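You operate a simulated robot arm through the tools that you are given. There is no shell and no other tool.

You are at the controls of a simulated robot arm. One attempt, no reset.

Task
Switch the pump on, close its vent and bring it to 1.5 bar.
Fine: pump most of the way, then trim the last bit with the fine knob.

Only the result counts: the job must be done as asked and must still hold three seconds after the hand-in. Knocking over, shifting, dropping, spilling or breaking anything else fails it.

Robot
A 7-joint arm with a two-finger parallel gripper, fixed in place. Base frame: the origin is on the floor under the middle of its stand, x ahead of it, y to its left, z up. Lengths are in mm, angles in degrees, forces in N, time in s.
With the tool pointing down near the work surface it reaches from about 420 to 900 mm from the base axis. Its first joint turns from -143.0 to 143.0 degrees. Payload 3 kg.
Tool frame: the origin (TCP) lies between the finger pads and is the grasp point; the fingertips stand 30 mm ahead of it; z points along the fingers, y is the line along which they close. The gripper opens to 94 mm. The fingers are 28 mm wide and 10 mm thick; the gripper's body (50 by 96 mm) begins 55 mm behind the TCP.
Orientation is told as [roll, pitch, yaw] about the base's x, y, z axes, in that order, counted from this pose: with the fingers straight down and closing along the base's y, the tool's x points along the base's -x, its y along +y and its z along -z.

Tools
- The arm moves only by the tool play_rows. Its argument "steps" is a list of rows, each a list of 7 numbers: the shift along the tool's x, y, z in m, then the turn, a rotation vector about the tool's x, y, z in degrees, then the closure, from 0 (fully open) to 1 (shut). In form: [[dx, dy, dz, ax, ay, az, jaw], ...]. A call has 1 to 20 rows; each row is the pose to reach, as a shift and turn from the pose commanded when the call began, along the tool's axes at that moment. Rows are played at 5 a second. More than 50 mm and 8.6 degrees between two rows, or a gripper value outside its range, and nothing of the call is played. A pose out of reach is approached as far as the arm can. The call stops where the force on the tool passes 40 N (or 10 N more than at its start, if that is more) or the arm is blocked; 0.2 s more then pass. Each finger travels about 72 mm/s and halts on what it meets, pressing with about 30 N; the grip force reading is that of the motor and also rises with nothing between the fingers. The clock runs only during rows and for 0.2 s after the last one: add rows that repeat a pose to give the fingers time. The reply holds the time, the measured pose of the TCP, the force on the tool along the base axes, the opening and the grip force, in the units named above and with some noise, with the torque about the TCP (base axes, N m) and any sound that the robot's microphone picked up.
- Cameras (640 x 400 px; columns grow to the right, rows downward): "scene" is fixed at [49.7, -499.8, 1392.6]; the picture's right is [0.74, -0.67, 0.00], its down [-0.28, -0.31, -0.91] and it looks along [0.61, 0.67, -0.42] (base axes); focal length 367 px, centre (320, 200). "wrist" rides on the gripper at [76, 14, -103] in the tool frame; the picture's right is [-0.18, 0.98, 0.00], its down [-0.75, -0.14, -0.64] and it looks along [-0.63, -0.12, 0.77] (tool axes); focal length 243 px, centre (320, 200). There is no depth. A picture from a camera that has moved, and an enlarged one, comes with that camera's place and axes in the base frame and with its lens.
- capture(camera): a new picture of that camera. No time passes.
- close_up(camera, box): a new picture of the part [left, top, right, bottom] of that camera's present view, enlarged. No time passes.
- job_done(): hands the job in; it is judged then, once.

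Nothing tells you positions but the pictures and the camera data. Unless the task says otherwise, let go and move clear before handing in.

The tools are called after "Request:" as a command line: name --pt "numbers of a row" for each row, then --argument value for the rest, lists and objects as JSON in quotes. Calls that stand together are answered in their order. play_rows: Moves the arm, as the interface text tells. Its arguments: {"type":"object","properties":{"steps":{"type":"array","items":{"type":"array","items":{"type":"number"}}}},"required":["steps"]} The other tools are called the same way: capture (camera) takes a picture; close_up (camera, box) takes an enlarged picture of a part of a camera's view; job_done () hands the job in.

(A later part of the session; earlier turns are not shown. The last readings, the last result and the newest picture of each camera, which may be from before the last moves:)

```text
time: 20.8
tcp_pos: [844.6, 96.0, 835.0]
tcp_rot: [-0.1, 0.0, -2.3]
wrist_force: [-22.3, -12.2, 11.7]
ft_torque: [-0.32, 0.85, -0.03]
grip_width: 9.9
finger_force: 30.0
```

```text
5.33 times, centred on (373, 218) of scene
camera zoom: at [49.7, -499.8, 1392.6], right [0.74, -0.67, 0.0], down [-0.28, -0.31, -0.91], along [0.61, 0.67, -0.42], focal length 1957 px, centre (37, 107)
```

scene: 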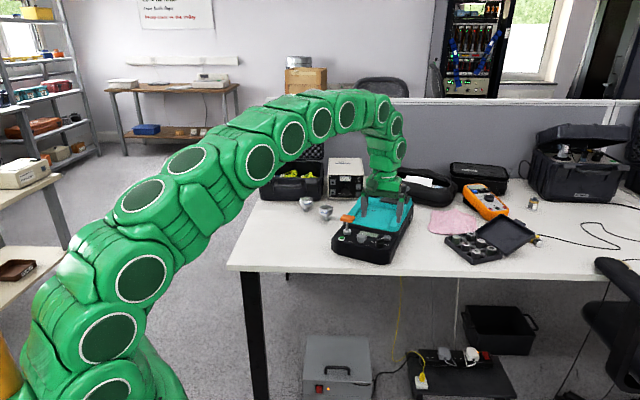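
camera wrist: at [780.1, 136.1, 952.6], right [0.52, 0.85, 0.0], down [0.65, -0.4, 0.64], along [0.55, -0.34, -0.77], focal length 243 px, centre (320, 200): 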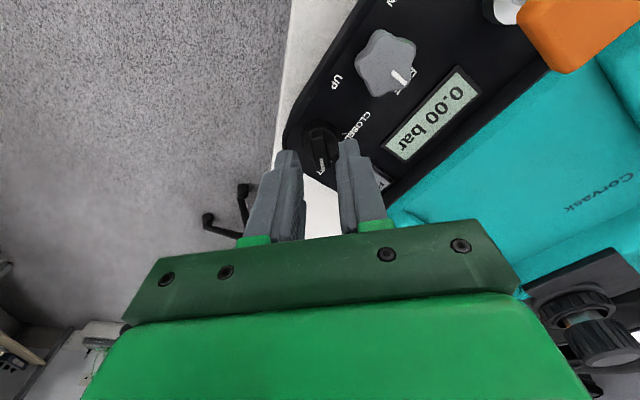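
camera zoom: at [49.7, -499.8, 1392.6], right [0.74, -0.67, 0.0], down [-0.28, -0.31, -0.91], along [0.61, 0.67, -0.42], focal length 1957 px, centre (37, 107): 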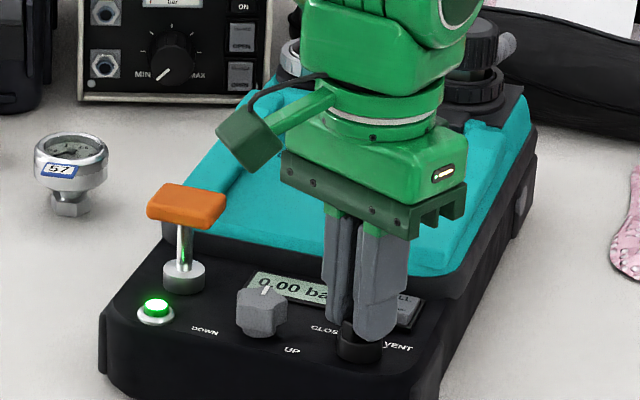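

That call was refused because each call's turn counts from the current pose; nothing moved. I'm opening the jaws in place.

Request:
play_rows --pt "0 0 0 0 0 0 0.9" --pt "0 0 0 0 0 0 0.86" --pt "0 0 0 0 0 0 0.8" --pt "0 0 0 0 0 0 0.745" --pt "0 0 0 0 0 0 0.745"

Request:
close_up --camera "wrist" --box '[260, 110, 380, 210]'

Request:
close_up --camera "scene" --box '[325, 180, 421, 255]'

```text
time: 22.0
tcp_pos: [845.5, 96.7, 834.7]
tcp_rot: [0.0, 0.0, -2.4]
wrist_force: [-0.7, 0.3, 0.6]
ft_torque: [0.01, -0.03, 0.0]
grip_width: 24.1
finger_force: 0.0
```

```text
4.00 times, centred on (320, 160) of wrist
camera zoom: at [771.5, 113.5, 937.1], right [0.23, 0.97, 0.0], down [0.75, -0.17, 0.64], along [0.63, -0.15, -0.77], focal length 970 px, centre (320, 360)
```

zoom: 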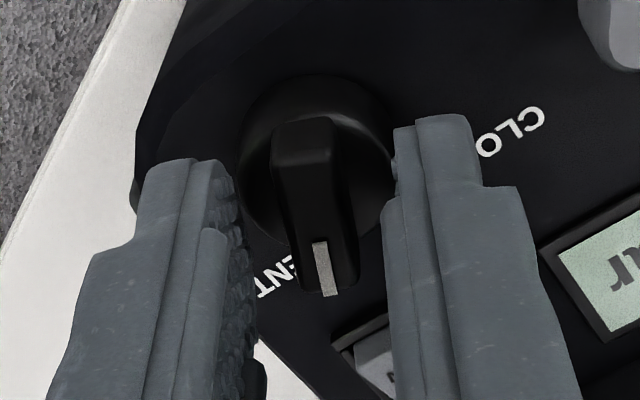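

```text
5.33 times, centred on (373, 218) of scene
camera zoom: at [49.7, -499.8, 1392.6], right [0.74, -0.67, 0.0], down [-0.28, -0.31, -0.91], along [0.61, 0.67, -0.42], focal length 1957 px, centre (37, 107)
```

zoom: 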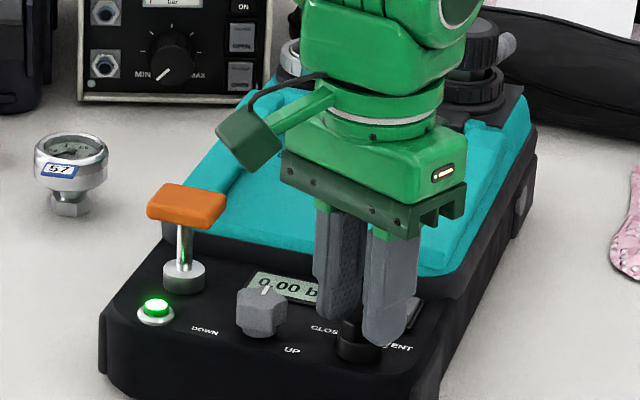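

The knob turned 20° as intended (bar now at about -2.5°) and forces are relieved. Instead of clamping, I'll straddle the bar with about 1.5 mm slack and turn it like a wrench, so no side load builds up.

Request:
play_rows --pt "0.0002 -0.0003 -0.002 0 0 0 0.82" --pt "0.0002 -0.0003 -0.002 0 0 0 0.8777" --pt "0.0002 -0.0003 -0.002 0 0 0 0.8777" --pt "0.0002 -0.0003 -0.002 0 0 -5 0.8777" --pt "0.0002 -0.0003 -0.002 0 0 -10 0.8777" --pt "0.0002 -0.0003 -0.002 0 0 -15 0.8777" --pt "0.0002 -0.0003 -0.002 0 0 -20 0.8777" --pt "0.0002 -0.0003 -0.002 0 0 -20 0.8777"

Request:
close_up --camera "wrist" --box '[260, 110, 380, 210]'

```text
time: 23.8
tcp_pos: [845.6, 97.1, 834.8]
tcp_rot: [0.0, -0.1, 17.5]
wrist_force: [0.2, -1.4, -0.5]
ft_torque: [0.0, 0.0, -0.02]
grip_width: 11.8
finger_force: 0.2
```

```text
4.00 times, centred on (320, 160) of wrist
camera zoom: at [770.0, 86.7, 939.0], right [-0.12, 0.99, 0.0], down [0.76, 0.09, 0.64], along [0.64, 0.08, -0.77], focal length 970 px, centre (320, 360)
```

zoom: 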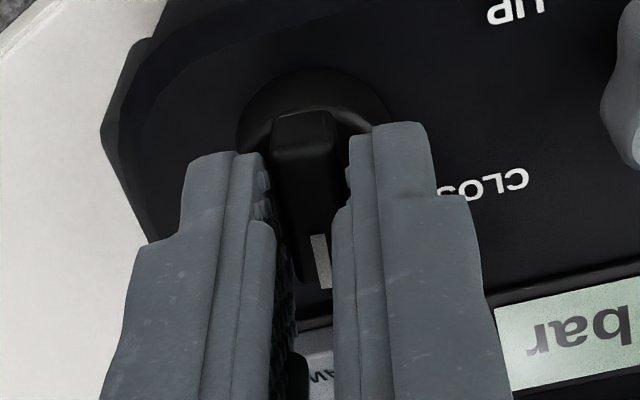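

Forces are now negligible and the bar follows. Continuing the turn towards CLOSED.

Request:
play_rows --pt "0 0 0 0 0 -6 0.8777" --pt "0 0 0 0 0 -12 0.8777" --pt "0 0 0 0 0 -18 0.8777" --pt "0 0 0 0 0 -24 0.8777" --pt "0 0 0 0 0 -30 0.8777" --pt "0 0 0 0 0 -36 0.8777" --pt "0 0 0 0 0 -42 0.8777" --pt "0 0 0 0 0 -48 0.8777" --pt "0 0 0 0 0 -48 0.8777"

Request:
close_up --camera "wrist" --box '[260, 110, 380, 210]'

```text
time: 25.8
tcp_pos: [845.9, 94.6, 836.4]
tcp_rot: [0.0, 0.0, 65.5]
wrist_force: [0.6, 1.1, -0.7]
ft_torque: [0.0, -0.02, 0.0]
grip_width: 12.1
finger_force: 0.4
```

```text
4.00 times, centred on (320, 160) of wrist
camera zoom: at [801.8, 31.5, 938.8], right [-0.82, 0.57, 0.0], down [0.44, 0.63, 0.64], along [0.37, 0.53, -0.77], focal length 970 px, centre (320, 360)
```

zoom: 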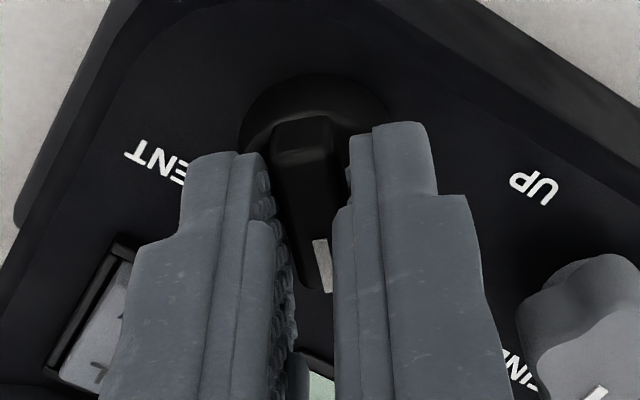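

Request:
play_rows --pt "0 0 0 0 0 -3 0.8777" --pt "0 0 0 0 0 -6 0.8777" --pt "0 0 0 0 0 -8 0.8777" --pt "0 0 0 0 0 -8 0.8777"

Request:
play_rows --pt "0 0 0 0 0 -2 0.8777" --pt "0 0 0 0 0 -4 0.8777" --pt "0 0 0 0 0 -4 0.8777"

Request:
close_up --camera "wrist" --box '[260, 110, 380, 210]'

```text
time: 26.8
tcp_pos: [845.5, 95.2, 836.0]
tcp_rot: [0.0, 0.0, 73.5]
wrist_force: [2.9, -3.0, -0.6]
ft_torque: [-0.08, -0.08, -0.06]
grip_width: 13.3
finger_force: 1.8
```

```text
time: 27.6
tcp_pos: [846.0, 95.5, 836.4]
tcp_rot: [0.0, 0.0, 77.6]
wrist_force: [5.9, -2.6, -2.0]
ft_torque: [-0.1, -0.14, -0.09]
grip_width: 14.7
finger_force: 3.1
```

```text
4.00 times, centred on (320, 160) of wrist
camera zoom: at [816.3, 24.3, 938.7], right [-0.92, 0.39, 0.0], down [0.3, 0.71, 0.64], along [0.25, 0.59, -0.77], focal length 970 px, centre (320, 360)
```

zoom: 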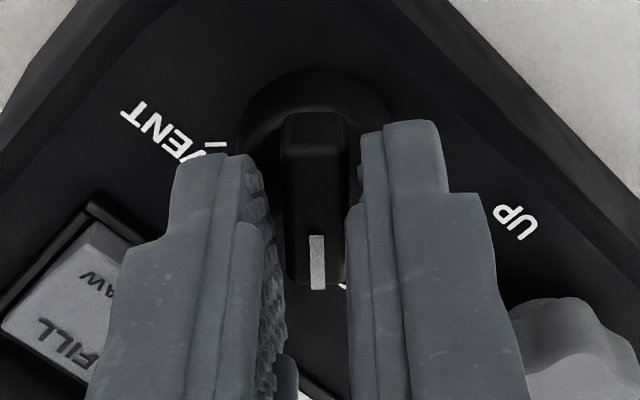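

The jaws are being pushed apart, meaning the knob has hit its end stop after about 90° of travel, at CLOSED. I'm opening and rising to verify.

Request:
play_rows --pt "0 0 0 0 0 3 0.84" --pt "0 0 0 0 0 5 0.75" --pt "0 0 0 0 0 5 0.7" --pt "0 0 -0.01 0 0 5 0.7" --pt "0 0 -0.03 0 0 5 0.5" --pt "0 0 -0.06 0 0 5 0.2" --pt "0 0 -0.07 0 0 5 0" --pt "0 0 -0.07 0 0 5 0"

Request:
capture --camera "wrist"

Request:
close_up --camera "wrist" --box '[250, 70, 400, 170]'

Request:
close_up --camera "scene" --box '[325, 180, 421, 255]'

```text
time: 29.4
tcp_pos: [846.7, 96.2, 906.1]
tcp_rot: [0.0, 0.1, 72.4]
wrist_force: [-0.1, 0.7, 0.0]
ft_torque: [-0.01, 0.04, 0.03]
grip_width: 94.0
finger_force: 0.1
```

```text
taken
camera wrist: at [810.8, 27.1, 1009.1], right [-0.88, 0.47, 0.0], down [0.36, 0.68, 0.64], along [0.3, 0.57, -0.77], focal length 243 px, centre (320, 200)
```

wrist: 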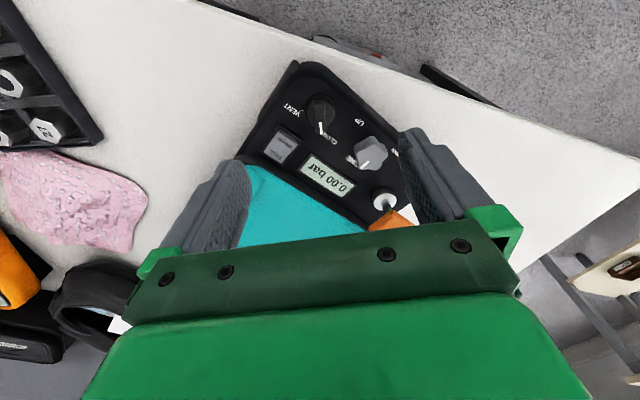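

```text
4.00 times, centred on (325, 120) of wrist
camera zoom: at [810.8, 27.1, 1009.1], right [-0.88, 0.47, 0.0], down [0.36, 0.68, 0.64], along [0.3, 0.57, -0.77], focal length 970 px, centre (300, 520)
```

zoom: 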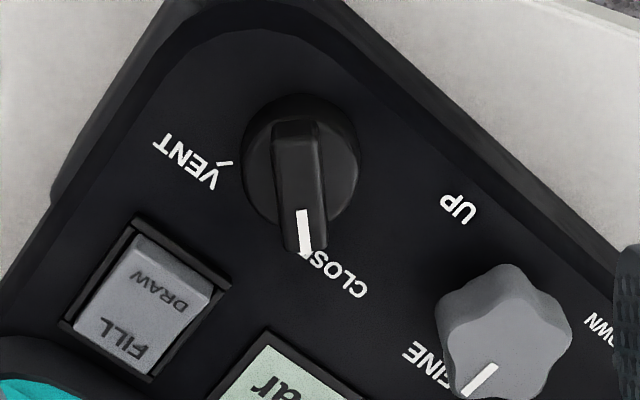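

```text
5.33 times, centred on (373, 218) of scene
camera zoom: at [49.7, -499.8, 1392.6], right [0.74, -0.67, 0.0], down [-0.28, -0.31, -0.91], along [0.61, 0.67, -0.42], focal length 1957 px, centre (37, 107)
```

zoom: 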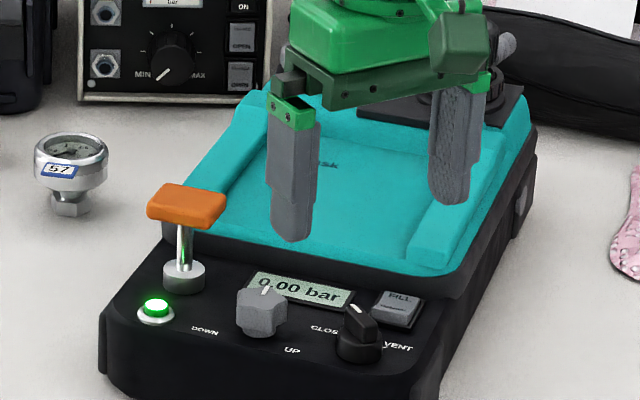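

The vent pointer is now at CLOSED and the LCD reads 0.00 bar. Next I move above the orange pump handle (about (820, 218), top z about 844) with the fingers closed, yaw 27°.

Request:
play_rows --pt "-0.018 0.0104 0 0 0 7.6 0.2" --pt "-0.0361 0.0207 0 0 0 15.1 0.5" --pt "-0.0542 0.0311 0 0 0 22.7 0.8" --pt "-0.0722 0.0415 0 0 0 30.3 1" --pt "-0.0903 0.0518 0 0 0 37.8 1" --pt "-0.1083 0.0622 0 0 0 45.4 1" --pt "-0.1083 0.0622 0 0 0 45.4 1"

Request:
capture --camera "wrist"

Request:
close_up --camera "scene" --box '[325, 180, 421, 255]'

```text
time: 31.0
tcp_pos: [818.5, 218.7, 906.1]
tcp_rot: [0.0, 0.0, 27.1]
wrist_force: [0.8, -0.1, -0.3]
ft_torque: [0.0, -0.01, 0.01]
grip_width: 0.0
finger_force: 30.0
```

```text
taken
camera wrist: at [745.5, 196.4, 1008.4], right [-0.28, 0.96, 0.0], down [0.74, 0.22, 0.64], along [0.62, 0.18, -0.77], focal length 243 px, centre (320, 200)
```

wrist: 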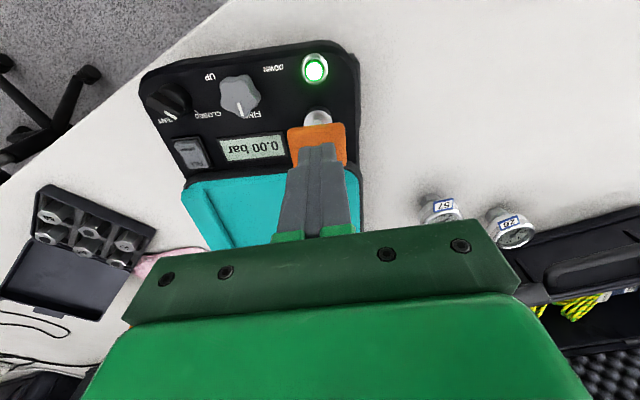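

```text
5.33 times, centred on (373, 218) of scene
camera zoom: at [49.7, -499.8, 1392.6], right [0.74, -0.67, 0.0], down [-0.28, -0.31, -0.91], along [0.61, 0.67, -0.42], focal length 1957 px, centre (37, 107)
```

zoom: 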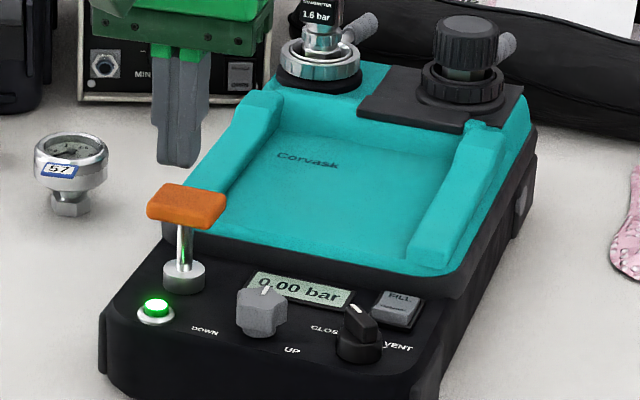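

Request:
close_up --camera "wrist" --box '[270, 90, 370, 170]'

Request:
close_up --camera "scene" --box '[335, 195, 383, 235]'

```text
5.00 times, centred on (320, 130) of wrist
camera zoom: at [745.5, 196.4, 1008.4], right [-0.28, 0.96, 0.0], down [0.74, 0.22, 0.64], along [0.62, 0.18, -0.77], focal length 1213 px, centre (320, 550)
```

zoom: 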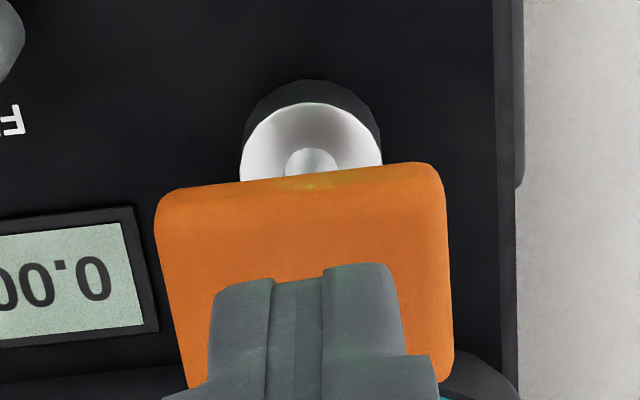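

```text
10.00 times, centred on (359, 215) of scene
camera zoom: at [49.7, -499.8, 1392.6], right [0.74, -0.67, 0.0], down [-0.28, -0.31, -0.91], along [0.61, 0.67, -0.42], focal length 3668 px, centre (-70, 50)
```

zoom: 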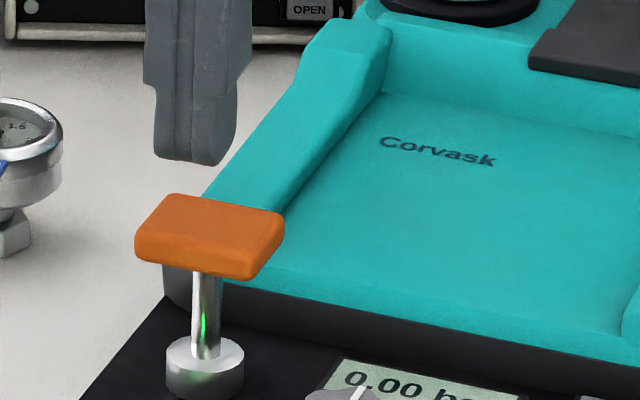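

The handle's centre is really near (829, 220.5) with its top at z 841–844, about 10 mm further back than I assumed. I'll shift there and lower gently until contact.

Request:
play_rows --pt "-0.0096 -0.0019 0.01 0 0 0 1" --pt "-0.0096 -0.0019 0.02 0 0 0 1" --pt "-0.0096 -0.0019 0.026 0 0 0 1" --pt "-0.0096 -0.0019 0.03 0 0 0 1" --pt "-0.0096 -0.0019 0.033 0 0 0 1" --pt "-0.0096 -0.0019 0.036 0 0 0 1" --pt "-0.0096 -0.0019 0.038 0 0 0 1"

Request:
close_up --camera "scene" --box '[325, 180, 421, 255]'

```text
time: 32.6
tcp_pos: [827.9, 220.5, 869.6]
tcp_rot: [0.1, 0.0, 27.1]
wrist_force: [1.9, 1.1, 2.3]
ft_torque: [0.04, 0.0, 0.0]
grip_width: 0.0
finger_force: 29.9
```

```text
5.33 times, centred on (373, 218) of scene
camera zoom: at [49.7, -499.8, 1392.6], right [0.74, -0.67, 0.0], down [-0.28, -0.31, -0.91], along [0.61, 0.67, -0.42], focal length 1957 px, centre (37, 107)
```

zoom: 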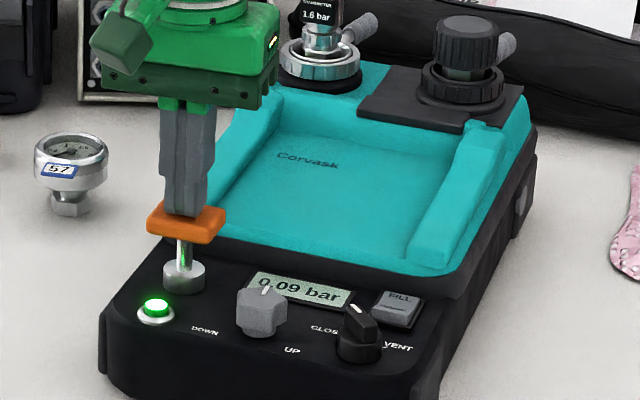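

Contact made, and the LCD rises to +0.09 bar, so FILL mode is confirmed. Next I push a little further and watch the reading.

Request:
play_rows --pt "0 0 0.002 0 0 0 1" --pt "0 0 0.004 0 0 0 1" --pt "0 0 0.006 0 0 0 1" --pt "0 0 0.006 0 0 0 1"

Request:
close_up --camera "scene" --box '[325, 180, 421, 255]'

```text
time: 33.6
tcp_pos: [828.9, 221.4, 862.6]
tcp_rot: [0.0, 0.0, 27.1]
wrist_force: [0.5, -1.2, 2.4]
ft_torque: [-0.03, -0.07, -0.01]
grip_width: 0.0
finger_force: 30.0
```

```text
5.33 times, centred on (373, 218) of scene
camera zoom: at [49.7, -499.8, 1392.6], right [0.74, -0.67, 0.0], down [-0.28, -0.31, -0.91], along [0.61, 0.67, -0.42], focal length 1957 px, centre (37, 107)
```

zoom: 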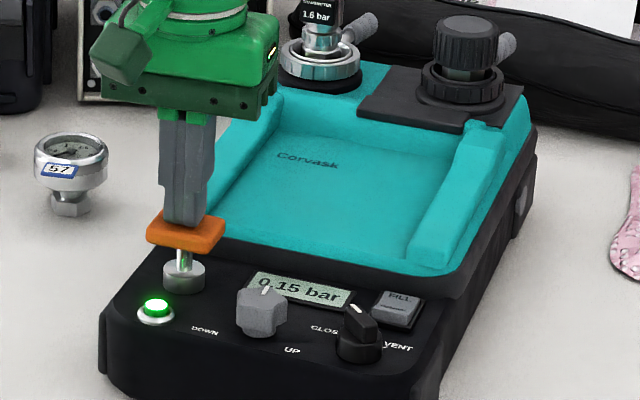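

Request:
play_rows --pt "0 0 0.003 0 0 0 1" --pt "0 0 0.006 0 0 0 1" --pt "0 0 0.008 0 0 0 1" --pt "0 0 0.008 0 0 0 1"

Request:
close_up --camera "scene" --box '[325, 180, 421, 255]'

```text
time: 34.6
tcp_pos: [828.0, 220.0, 854.6]
tcp_rot: [0.0, 0.0, 27.1]
wrist_force: [-2.4, 0.8, 3.4]
ft_torque: [0.08, 0.02, 0.02]
grip_width: 0.3
finger_force: 29.5
```

```text
5.33 times, centred on (373, 218) of scene
camera zoom: at [49.7, -499.8, 1392.6], right [0.74, -0.67, 0.0], down [-0.28, -0.31, -0.91], along [0.61, 0.67, -0.42], focal length 1957 px, centre (37, 107)
```

zoom: 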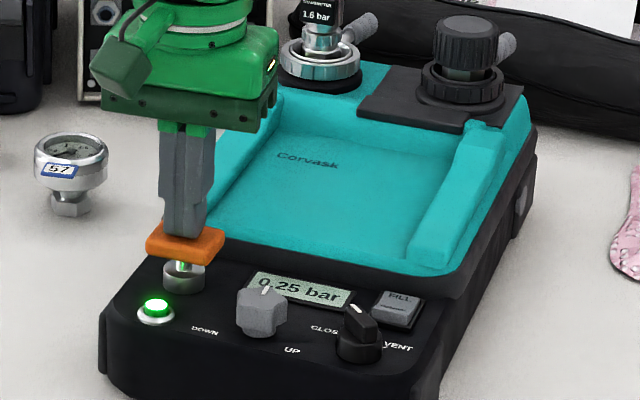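

Request:
play_rows --pt "0 0 0.002 0 0 0 1" --pt "0 0 0.004 0 0 0 1" --pt "0 0 0.006 0 0 0 1" --pt "0 0 0.006 0 0 0 1"

Request:
close_up --camera "scene" --box '[325, 180, 421, 255]'

```text
time: 35.6
tcp_pos: [828.1, 218.9, 848.3]
tcp_rot: [0.0, 0.2, 27.1]
wrist_force: [-1.1, 1.5, 4.8]
ft_torque: [0.1, 0.05, 0.03]
grip_width: 0.0
finger_force: 30.2
heard: click
```

```text
5.33 times, centred on (373, 218) of scene
camera zoom: at [49.7, -499.8, 1392.6], right [0.74, -0.67, 0.0], down [-0.28, -0.31, -0.91], along [0.61, 0.67, -0.42], focal length 1957 px, centre (37, 107)
```

zoom: 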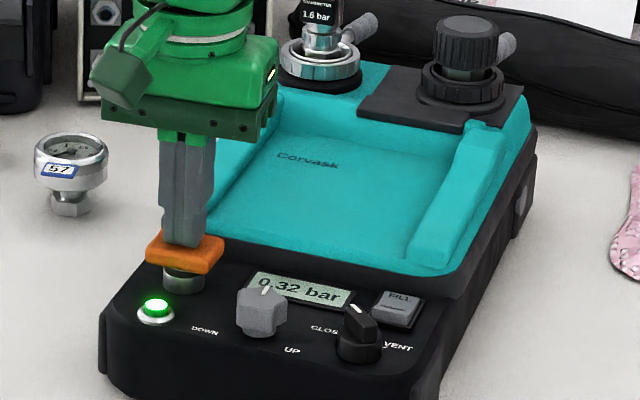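

A click was heard near the end of the stroke and the LCD reads 0.32 bar. Next I lift to see whether the handle springs back and the pressure holds.

Request:
play_rows --pt "0 0 -0.006 0 0 0 1" --pt "0 0 -0.012 0 0 0 1" --pt "0 0 -0.018 0 0 0 1" --pt "0 0 -0.024 0 0 0 1" --pt "0 0 -0.03 0 0 0 1" --pt "0 0 -0.03 0 0 0 1"

Request:
close_up --camera "scene" --box '[325, 180, 421, 255]'

```text
time: 37.0
tcp_pos: [829.3, 218.2, 879.0]
tcp_rot: [-0.1, 0.0, 27.2]
wrist_force: [-0.2, 0.4, 0.7]
ft_torque: [0.03, 0.04, 0.01]
grip_width: 0.0
finger_force: 29.8
```

```text
5.33 times, centred on (373, 218) of scene
camera zoom: at [49.7, -499.8, 1392.6], right [0.74, -0.67, 0.0], down [-0.28, -0.31, -0.91], along [0.61, 0.67, -0.42], focal length 1957 px, centre (37, 107)
```

zoom: 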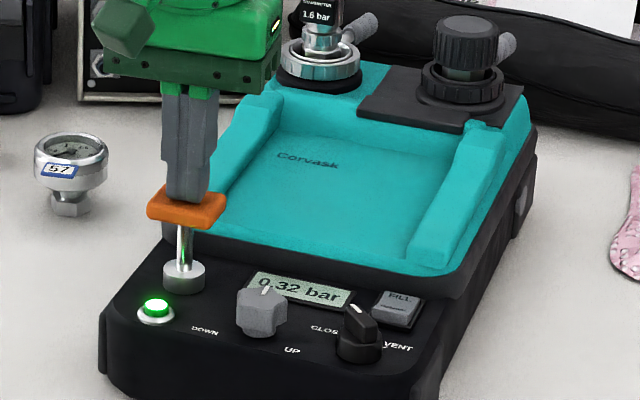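

The handle springs back and 0.32 bar holds, so each full stroke gives about 0.32 bar. I'm doing the second stroke.

Request:
play_rows --pt "0 0 0.005 0 0 0 1" --pt "0 0 0.01 0 0 0 1" --pt "0 0 0.015 0 0 0 1" --pt "0 0 0.02 0 0 0 1" --pt "0 0 0.025 0 0 0 1" --pt "0 0 0.03 0 0 0 1" --pt "0 0 0.03 0 0 0 1" --pt "0 0 0.022 0 0 0 1" --pt "0 0 0.014 0 0 0 1" --pt "0 0 0.006 0 0 0 1" --pt "0 0 0 0 0 0 1" --pt "0 0 0 0 0 0 1"

Request:
close_up --camera "scene" --box '[325, 180, 421, 255]'

```text
time: 39.6
tcp_pos: [827.7, 219.4, 878.5]
tcp_rot: [0.0, 0.0, 27.1]
wrist_force: [0.9, -1.4, 2.0]
ft_torque: [-0.03, 0.0, 0.01]
grip_width: 0.0
finger_force: 30.0
heard: click
```

```text
5.33 times, centred on (373, 218) of scene
camera zoom: at [49.7, -499.8, 1392.6], right [0.74, -0.67, 0.0], down [-0.28, -0.31, -0.91], along [0.61, 0.67, -0.42], focal length 1957 px, centre (37, 107)
```

zoom: 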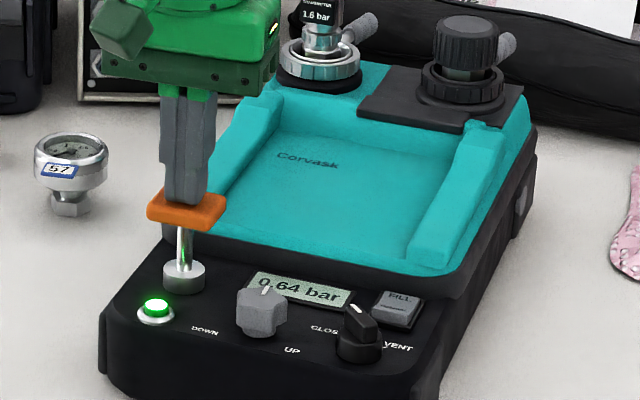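

The LCD reads 0.64 bar after two strokes. Now the third.

Request:
play_rows --pt "0 0 0.005 0 0 0 1" --pt "0 0 0.01 0 0 0 1" --pt "0 0 0.015 0 0 0 1" --pt "0 0 0.02 0 0 0 1" --pt "0 0 0.025 0 0 0 1" --pt "0 0 0.03 0 0 0 1" --pt "0 0 0.03 0 0 0 1" --pt "0 0 0.022 0 0 0 1" --pt "0 0 0.014 0 0 0 1" --pt "0 0 0.006 0 0 0 1" --pt "0 0 0 0 0 0 1" --pt "0 0 0 0 0 0 1"

Request:
close_up --camera "scene" --box '[325, 180, 421, 255]'

```text
time: 42.2
tcp_pos: [828.3, 220.0, 878.7]
tcp_rot: [0.0, 0.0, 27.2]
wrist_force: [-1.9, -1.4, 0.3]
ft_torque: [0.01, 0.03, 0.01]
grip_width: 0.2
finger_force: 30.1
heard: click
```

```text
5.33 times, centred on (373, 218) of scene
camera zoom: at [49.7, -499.8, 1392.6], right [0.74, -0.67, 0.0], down [-0.28, -0.31, -0.91], along [0.61, 0.67, -0.42], focal length 1957 px, centre (37, 107)
```

zoom: 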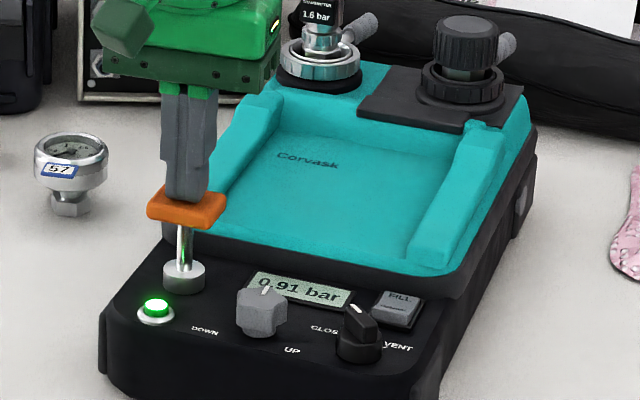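

Request:
close_up --camera "scene" --box '[358, 226, 382, 241]'

```text
16.00 times, centred on (370, 234) of scene
camera zoom: at [49.7, -499.8, 1392.6], right [0.74, -0.67, 0.0], down [-0.28, -0.31, -0.91], along [0.61, 0.67, -0.42], focal length 5870 px, centre (-480, -336)
```

zoom: 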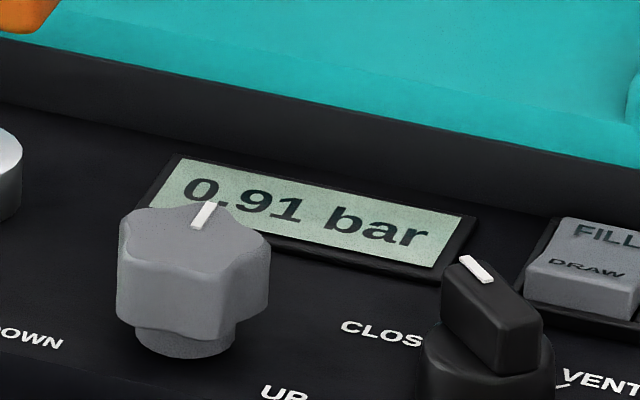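

Request:
play_rows --pt "0 0 0 0 0 0 1" --pt "0 0 0 0 0 0 1" --pt "0 0 0 0 0 0 1" --pt "0 0 0 0 0 0 1" --pt "0 0 0 0 0 0 1"

Request:
close_up --camera "scene" --box '[358, 226, 382, 241]'

```text
time: 43.4
tcp_pos: [829.1, 219.0, 878.5]
tcp_rot: [0.1, 0.0, 27.1]
wrist_force: [0.3, -0.5, 0.8]
ft_torque: [-0.01, -0.02, -0.03]
grip_width: 0.0
finger_force: 30.5
```

```text
16.00 times, centred on (370, 234) of scene
camera zoom: at [49.7, -499.8, 1392.6], right [0.74, -0.67, 0.0], down [-0.28, -0.31, -0.91], along [0.61, 0.67, -0.42], focal length 5870 px, centre (-480, -336)
```

zoom: 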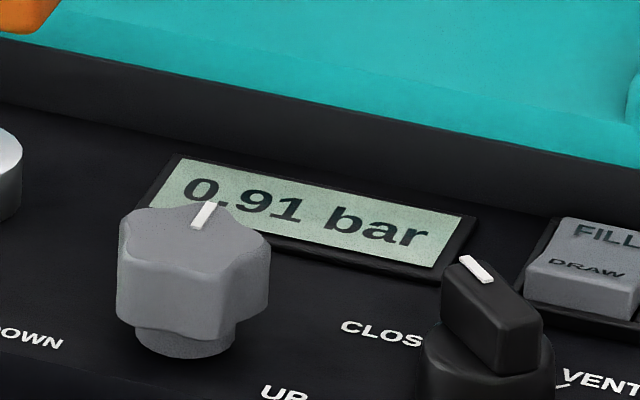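

It is stable at 0.91 bar with no leak. Fourth stroke.

Request:
play_rows --pt "0 0 0.005 0 0 0 1" --pt "0 0 0.01 0 0 0 1" --pt "0 0 0.015 0 0 0 1" --pt "0 0 0.02 0 0 0 1" --pt "0 0 0.025 0 0 0 1" --pt "0 0 0.03 0 0 0 1" --pt "0 0 0.03 0 0 0 1" --pt "0 0 0.022 0 0 0 1" --pt "0 0 0.014 0 0 0 1" --pt "0 0 0.006 0 0 0 1" --pt "0 0 0 0 0 0 1" --pt "0 0 0 0 0 0 1"

Request:
close_up --camera "scene" --box '[358, 226, 382, 241]'

```text
time: 46.0
tcp_pos: [829.4, 221.1, 879.4]
tcp_rot: [-0.1, -0.1, 27.1]
wrist_force: [0.5, -1.8, 1.1]
ft_torque: [-0.08, 0.02, 0.02]
grip_width: 0.1
finger_force: 30.0
heard: click
```

```text
16.00 times, centred on (370, 234) of scene
camera zoom: at [49.7, -499.8, 1392.6], right [0.74, -0.67, 0.0], down [-0.28, -0.31, -0.91], along [0.61, 0.67, -0.42], focal length 5870 px, centre (-480, -336)
```

zoom: 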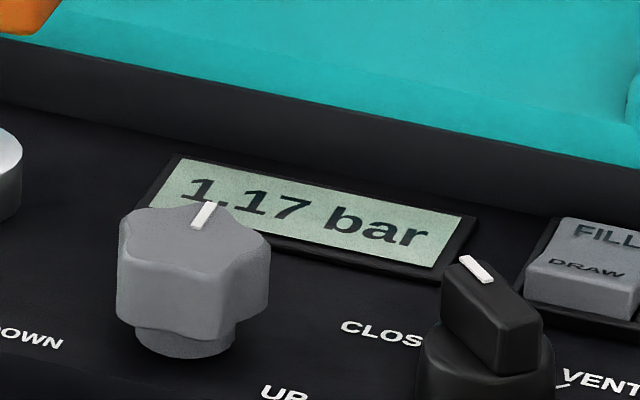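

1.17 bar. I'll do the fifth stroke in two parts to be careful about overshoot.

Request:
play_rows --pt "0 0 0.005 0 0 0 1" --pt "0 0 0.01 0 0 0 1" --pt "0 0 0.015 0 0 0 1" --pt "0 0 0.02 0 0 0 1" --pt "0 0 0.023 0 0 0 1" --pt "0 0 0.023 0 0 0 1"

Request:
close_up --camera "scene" --box '[358, 226, 382, 241]'

```text
time: 47.4
tcp_pos: [827.7, 220.5, 854.7]
tcp_rot: [0.0, -0.1, 27.2]
wrist_force: [4.5, 5.0, 9.0]
ft_torque: [0.14, -0.15, -0.03]
grip_width: 0.0
finger_force: 30.1
```

```text
16.00 times, centred on (370, 234) of scene
camera zoom: at [49.7, -499.8, 1392.6], right [0.74, -0.67, 0.0], down [-0.28, -0.31, -0.91], along [0.61, 0.67, -0.42], focal length 5870 px, centre (-480, -336)
```

zoom: 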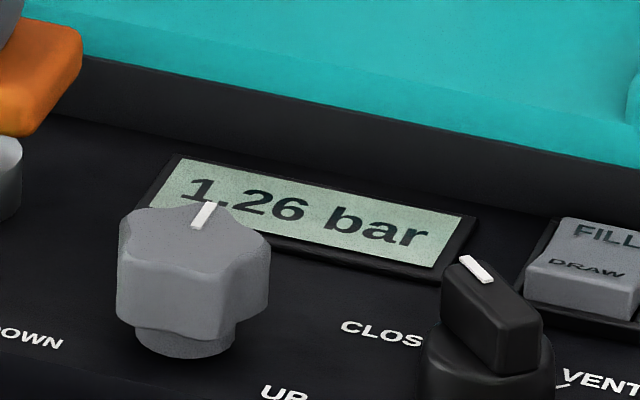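

Request:
play_rows --pt "0 0 0.002 0 0 0 1" --pt "0 0 0.004 0 0 0 1" --pt "0 0 0.004 0 0 0 1"

Request:
close_up --camera "scene" --box '[358, 226, 382, 241]'

```text
time: 48.2
tcp_pos: [827.6, 220.1, 851.3]
tcp_rot: [0.0, 0.1, 27.2]
wrist_force: [-0.8, 0.6, 10.6]
ft_torque: [0.04, -0.04, 0.01]
grip_width: 0.0
finger_force: 29.4
heard: click
```

```text
16.00 times, centred on (370, 234) of scene
camera zoom: at [49.7, -499.8, 1392.6], right [0.74, -0.67, 0.0], down [-0.28, -0.31, -0.91], along [0.61, 0.67, -0.42], focal length 5870 px, centre (-480, -336)
```

zoom: 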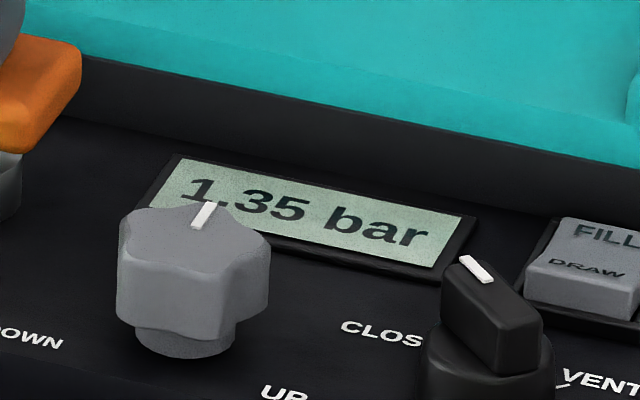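

Request:
play_rows --pt "0 0 0 0 0 0 1" --pt "0 0 0 0 0 0 1" --pt "0 0 0 0 0 0 1"

Request:
close_up --camera "scene" --box '[358, 226, 382, 241]'

```text
time: 49.0
tcp_pos: [827.6, 219.8, 850.8]
tcp_rot: [0.0, 0.0, 27.1]
wrist_force: [-5.1, -3.9, 10.2]
ft_torque: [-0.09, 0.13, -0.02]
grip_width: 0.0
finger_force: 29.6
```

```text
16.00 times, centred on (370, 234) of scene
camera zoom: at [49.7, -499.8, 1392.6], right [0.74, -0.67, 0.0], down [-0.28, -0.31, -0.91], along [0.61, 0.67, -0.42], focal length 5870 px, centre (-480, -336)
```

zoom: 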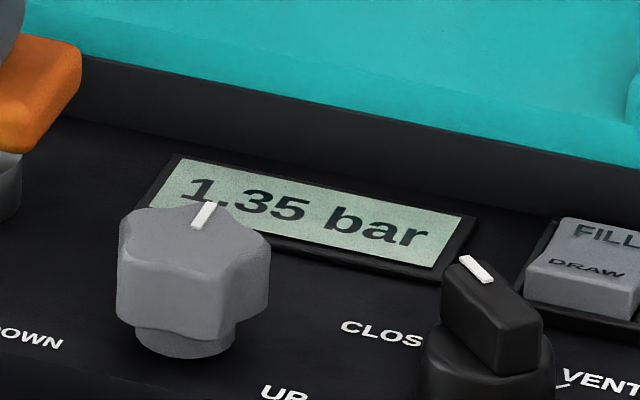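

Request:
play_rows --pt "0 0 0.001 0 0 0 1" --pt "0 0 0.002 0 0 0 1" --pt "0 0 0.002 0 0 0 1"

Request:
close_up --camera "scene" --box '[358, 226, 382, 241]'

```text
time: 49.8
tcp_pos: [828.4, 220.7, 850.4]
tcp_rot: [0.0, 0.0, 27.1]
wrist_force: [-4.5, -5.2, 10.4]
ft_torque: [-0.12, 0.16, 0.01]
grip_width: 0.0
finger_force: 29.4
```

```text
16.00 times, centred on (370, 234) of scene
camera zoom: at [49.7, -499.8, 1392.6], right [0.74, -0.67, 0.0], down [-0.28, -0.31, -0.91], along [0.61, 0.67, -0.42], focal length 5870 px, centre (-480, -336)
```

zoom: 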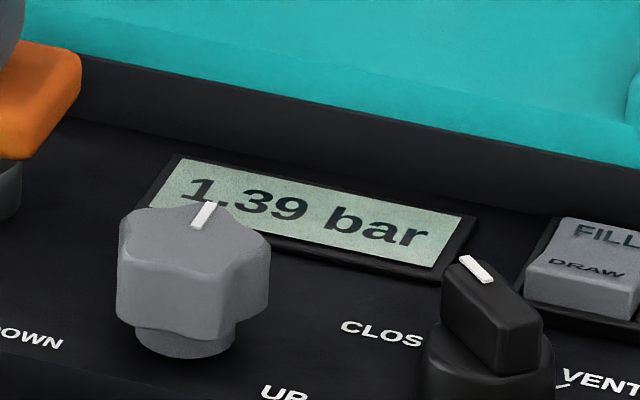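

Request:
play_rows --pt "0 0 0.001 0 0 0 1" --pt "0 0 0.002 0 0 0 1" --pt "0 0 0.002 0 0 0 1"

Request:
close_up --camera "scene" --box '[358, 226, 382, 241]'

```text
time: 50.6
tcp_pos: [828.5, 220.1, 847.0]
tcp_rot: [0.0, -0.1, 27.1]
wrist_force: [-5.0, -6.8, 10.8]
ft_torque: [-0.19, 0.14, -0.02]
grip_width: 0.0
finger_force: 29.8
```

```text
16.00 times, centred on (370, 234) of scene
camera zoom: at [49.7, -499.8, 1392.6], right [0.74, -0.67, 0.0], down [-0.28, -0.31, -0.91], along [0.61, 0.67, -0.42], focal length 5870 px, centre (-480, -336)
```

zoom: 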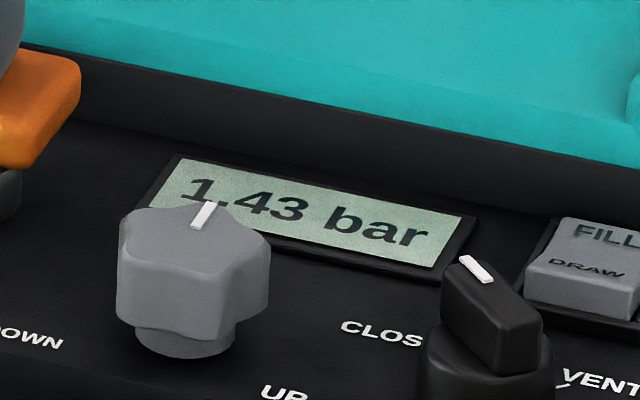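

1.43 bar, close enough to trim. Next I lift off the handle and confirm the pressure holds.

Request:
play_rows --pt "0 0 -0.006 0 0 0 1" --pt "0 0 -0.012 0 0 0 1" --pt "0 0 -0.018 0 0 0 1" --pt "0 0 -0.024 0 0 0 1" --pt "0 0 -0.03 0 0 0 1" --pt "0 0 -0.05 0 0 0 1" --pt "0 0 -0.06 0 0 0 1"

Request:
close_up --camera "scene" --box '[340, 206, 396, 241]'

Request:
capture --camera "wrist"

```text
time: 52.2
tcp_pos: [828.4, 219.3, 906.9]
tcp_rot: [0.1, 0.0, 27.1]
wrist_force: [-0.1, -0.4, 0.0]
ft_torque: [-0.03, -0.05, -0.03]
grip_width: 0.0
finger_force: 29.9
```

```text
11.43 times, centred on (368, 224) of scene
camera zoom: at [49.7, -499.8, 1392.6], right [0.74, -0.67, 0.0], down [-0.28, -0.31, -0.91], along [0.61, 0.67, -0.42], focal length 4193 px, centre (-229, -69)
```

zoom: 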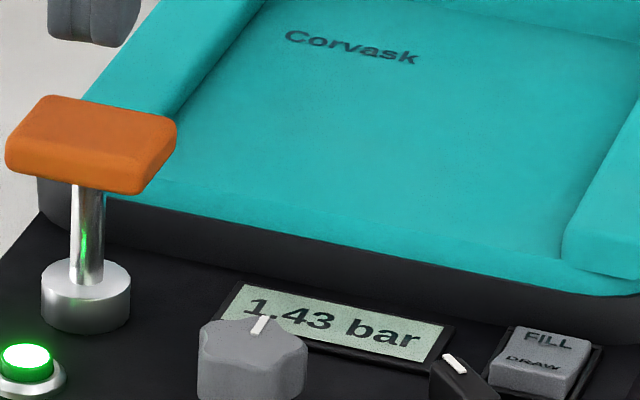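

```text
taken
camera wrist: at [755.0, 197.7, 1009.9], right [-0.28, 0.96, 0.0], down [0.74, 0.22, 0.64], along [0.62, 0.18, -0.77], focal length 243 px, centre (320, 200)
```

wrist: 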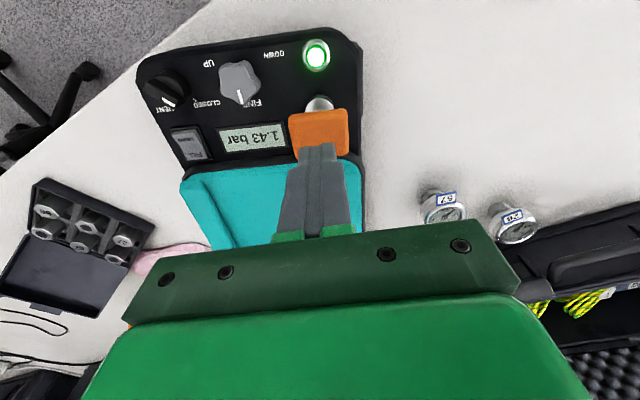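

The pressure holds at 1.43 bar with the handle back up. Now the fine knob, near (823, 156): I move above it with the jaws opened moderately and measure its centre.

Request:
play_rows --pt "0.0115 -0.0179 0 0 0 -5.3 0.9" --pt "0.0229 -0.0359 0.007 0 0 -10.7 0.6" --pt "0.0344 -0.0538 0.014 0 0 -16 0.3" --pt "0.0344 -0.0538 0.022 0 0 -16 0.3" --pt "0.0344 -0.0538 0.022 0 0 -16 0.3"

Request:
capture --camera "wrist"

Request:
close_up --camera "wrist" --box '[270, 90, 370, 170]'

```text
time: 53.4
tcp_pos: [823.8, 155.0, 884.5]
tcp_rot: [0.0, -0.1, 43.2]
wrist_force: [0.1, -0.1, -0.5]
ft_torque: [-0.03, 0.02, 0.01]
grip_width: 65.4
finger_force: 0.1
```

```text
taken
camera wrist: at [758.4, 113.8, 988.2], right [-0.54, 0.84, 0.0], down [0.65, 0.41, 0.64], along [0.54, 0.35, -0.77], focal length 243 px, centre (320, 200)
```

wrist: 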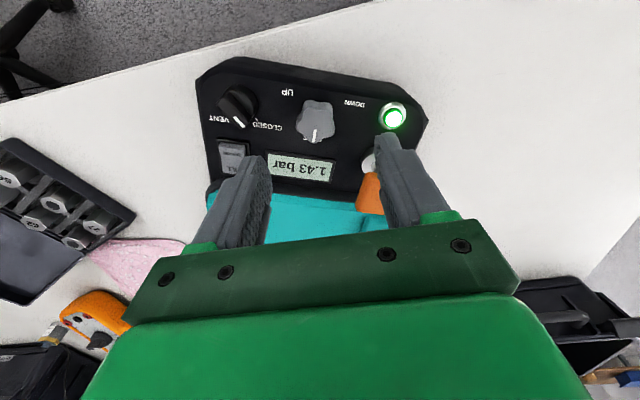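

```text
5.00 times, centred on (320, 130) of wrist
camera zoom: at [758.4, 113.8, 988.2], right [-0.54, 0.84, 0.0], down [0.65, 0.41, 0.64], along [0.54, 0.35, -0.77], focal length 1213 px, centre (320, 550)
```

zoom: 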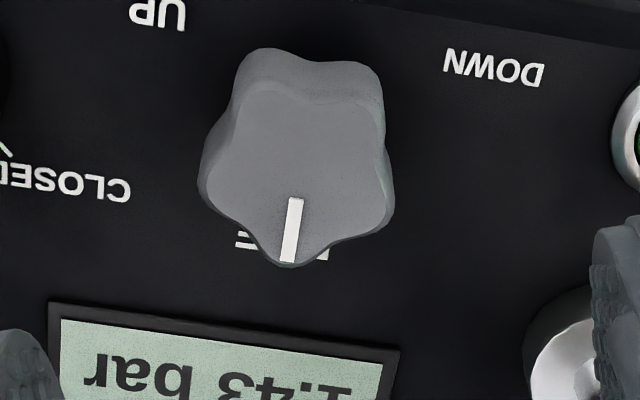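

Request:
play_rows --pt "0 0 0 0 0 8 0.3" --pt "0 0 0 0 0 16 0.3" --pt "0 0 0 0 0 24 0.3" --pt "0 0 0 0 0 32 0.3" --pt "0 0 0 0 0 40 0.3" --pt "0 0 0 0 0 48 0.3" --pt "0 0 0 0 0 56 0.3" --pt "0 0 0 0 0 64 0.3" --pt "0 0 0 0 0 70 0.3" --pt "0 0 0 0 0 70 0.3"

Request:
capture --camera "wrist"

Request:
close_up --camera "wrist" --box '[270, 90, 370, 170]'

```text
time: 55.6
tcp_pos: [823.0, 155.3, 885.8]
tcp_rot: [-0.1, 0.0, -27.0]
wrist_force: [0.2, 0.0, -0.5]
ft_torque: [0.0, -0.02, 0.0]
grip_width: 65.8
finger_force: 0.1
```

```text
taken
camera wrist: at [761.9, 203.7, 987.9], right [0.61, 0.79, 0.0], down [0.61, -0.47, 0.64], along [0.51, -0.39, -0.77], focal length 243 px, centre (320, 200)
```

wrist: 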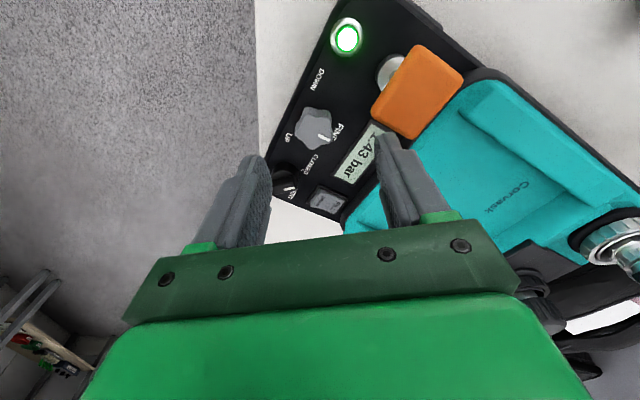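

```text
5.00 times, centred on (320, 130) of wrist
camera zoom: at [761.9, 203.7, 987.9], right [0.61, 0.79, 0.0], down [0.61, -0.47, 0.64], along [0.51, -0.39, -0.77], focal length 1213 px, centre (320, 550)
```

zoom: 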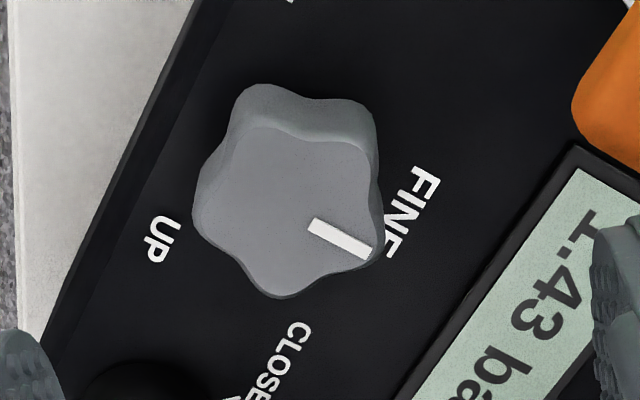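

Two views agree: the fine knob's centre is (822.4, 151.2), its top z is about 809.5, and the pointer lobe is at azimuth 25°. I'll align the jaws along a lobe axis (yaw 43°) and descend partway, then verify.

Request:
play_rows --pt "-0.0023 -0.0055 0 0 0 -8 0.35" --pt "-0.0023 -0.0055 0 0 0 -16 0.4" --pt "-0.0023 -0.0055 0 0 0 -24 0.468" --pt "-0.0023 -0.0055 0 0 0 -32 0.468" --pt "-0.0023 -0.0055 0 0 0 -40 0.468" --pt "-0.0023 -0.0055 0 0 0 -48 0.468" --pt "-0.0023 -0.0055 0 0 0 -56 0.468" --pt "-0.0023 -0.0055 0 0 0 -64 0.468" --pt "-0.0023 -0.0055 0 0 0 -70 0.468" --pt "-0.0023 -0.0055 0.02 0 0 -70 0.468" --pt "-0.0023 -0.0055 0.038 0 0 -70 0.468" --pt "-0.0023 -0.0055 0.038 0 0 -70 0.468"

Request:
capture --camera "wrist"

Request:
close_up --camera "wrist" --box '[260, 100, 380, 200]'

Request:
close_up --camera "scene" --box '[325, 180, 421, 255]'

```text
time: 58.2
tcp_pos: [821.6, 150.8, 847.8]
tcp_rot: [0.0, 0.0, 43.3]
wrist_force: [-0.4, -0.2, -1.3]
ft_torque: [-0.03, -0.01, -0.02]
grip_width: 50.0
finger_force: 0.1
```

```text
taken
camera wrist: at [757.5, 108.8, 949.7], right [-0.54, 0.84, 0.0], down [0.65, 0.41, 0.64], along [0.54, 0.35, -0.77], focal length 243 px, centre (320, 200)
```

wrist: 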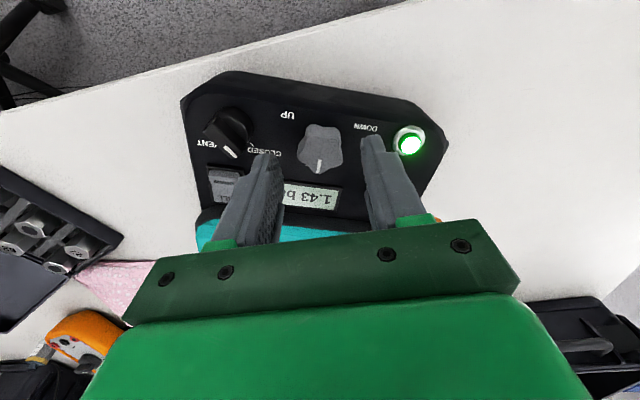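

```text
4.00 times, centred on (320, 150) of wrist
camera zoom: at [757.5, 108.8, 949.7], right [-0.54, 0.84, 0.0], down [0.65, 0.41, 0.64], along [0.54, 0.35, -0.77], focal length 970 px, centre (320, 400)
```

zoom: 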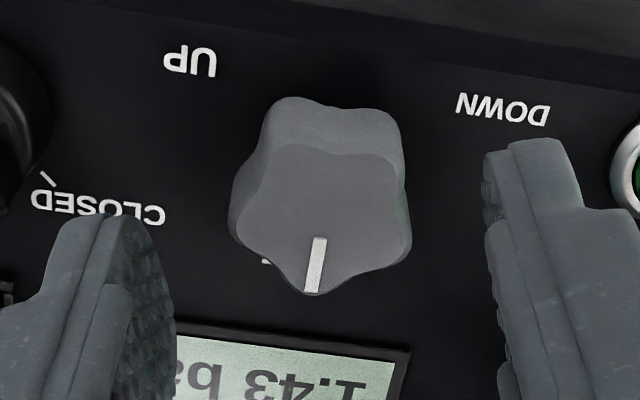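

```text
5.33 times, centred on (373, 218) of scene
camera zoom: at [49.7, -499.8, 1392.6], right [0.74, -0.67, 0.0], down [-0.28, -0.31, -0.91], along [0.61, 0.67, -0.42], focal length 1957 px, centre (37, 107)
```

zoom: 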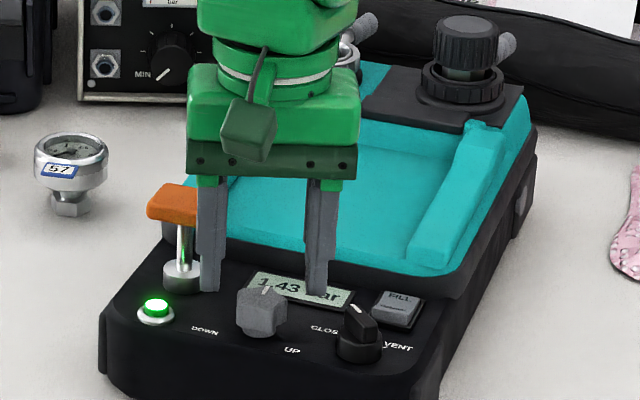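

The centre is confirmed at (822.4, 151.2). I lower the fingers around the knob with a 0.8 mm lateral correction.

Request:
play_rows --pt "0 -0.0008 0.006 0 0 0 0.468" --pt "0 -0.0008 0.012 0 0 0 0.468" --pt "0 -0.0008 0.017 0 0 0 0.5" --pt "0 -0.0008 0.02 0 0 0 0.53" --pt "0 -0.0008 0.02 0 0 0 0.57" --pt "0 -0.0008 0.02 0 0 0 0.62" --pt "0 -0.0008 0.02 0 0 0 0.65" --pt "0 -0.0008 0.02 0 0 0 0.65"

Request:
close_up --camera "wrist" --box '[260, 100, 380, 200]'

Request:
close_up --camera "scene" --box '[345, 215, 393, 250]'

```text
time: 60.0
tcp_pos: [823.5, 149.8, 827.9]
tcp_rot: [0.1, 0.1, 43.2]
wrist_force: [-1.0, 1.4, 0.4]
ft_torque: [0.02, 0.02, -0.01]
grip_width: 33.6
finger_force: 1.1
```

```text
4.00 times, centred on (320, 150) of wrist
camera zoom: at [758.2, 107.8, 930.8], right [-0.54, 0.84, 0.0], down [0.65, 0.41, 0.64], along [0.54, 0.35, -0.77], focal length 970 px, centre (320, 400)
```

zoom: 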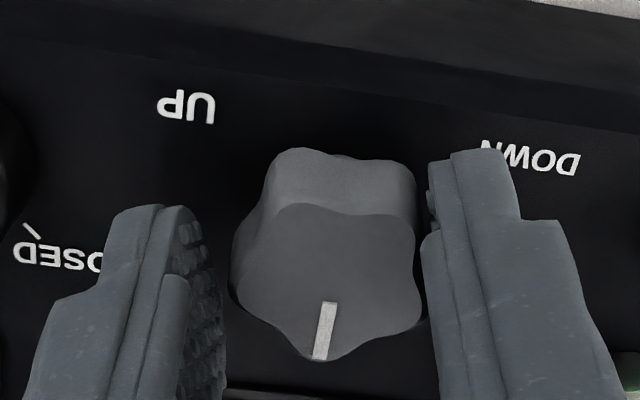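

```text
11.43 times, centred on (369, 232) of scene
camera zoom: at [49.7, -499.8, 1392.6], right [0.74, -0.67, 0.0], down [-0.28, -0.31, -0.91], along [0.61, 0.67, -0.42], focal length 4193 px, centre (-240, -171)
```

zoom: 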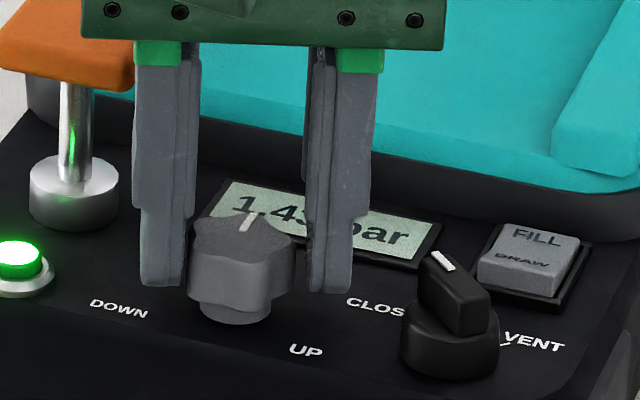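

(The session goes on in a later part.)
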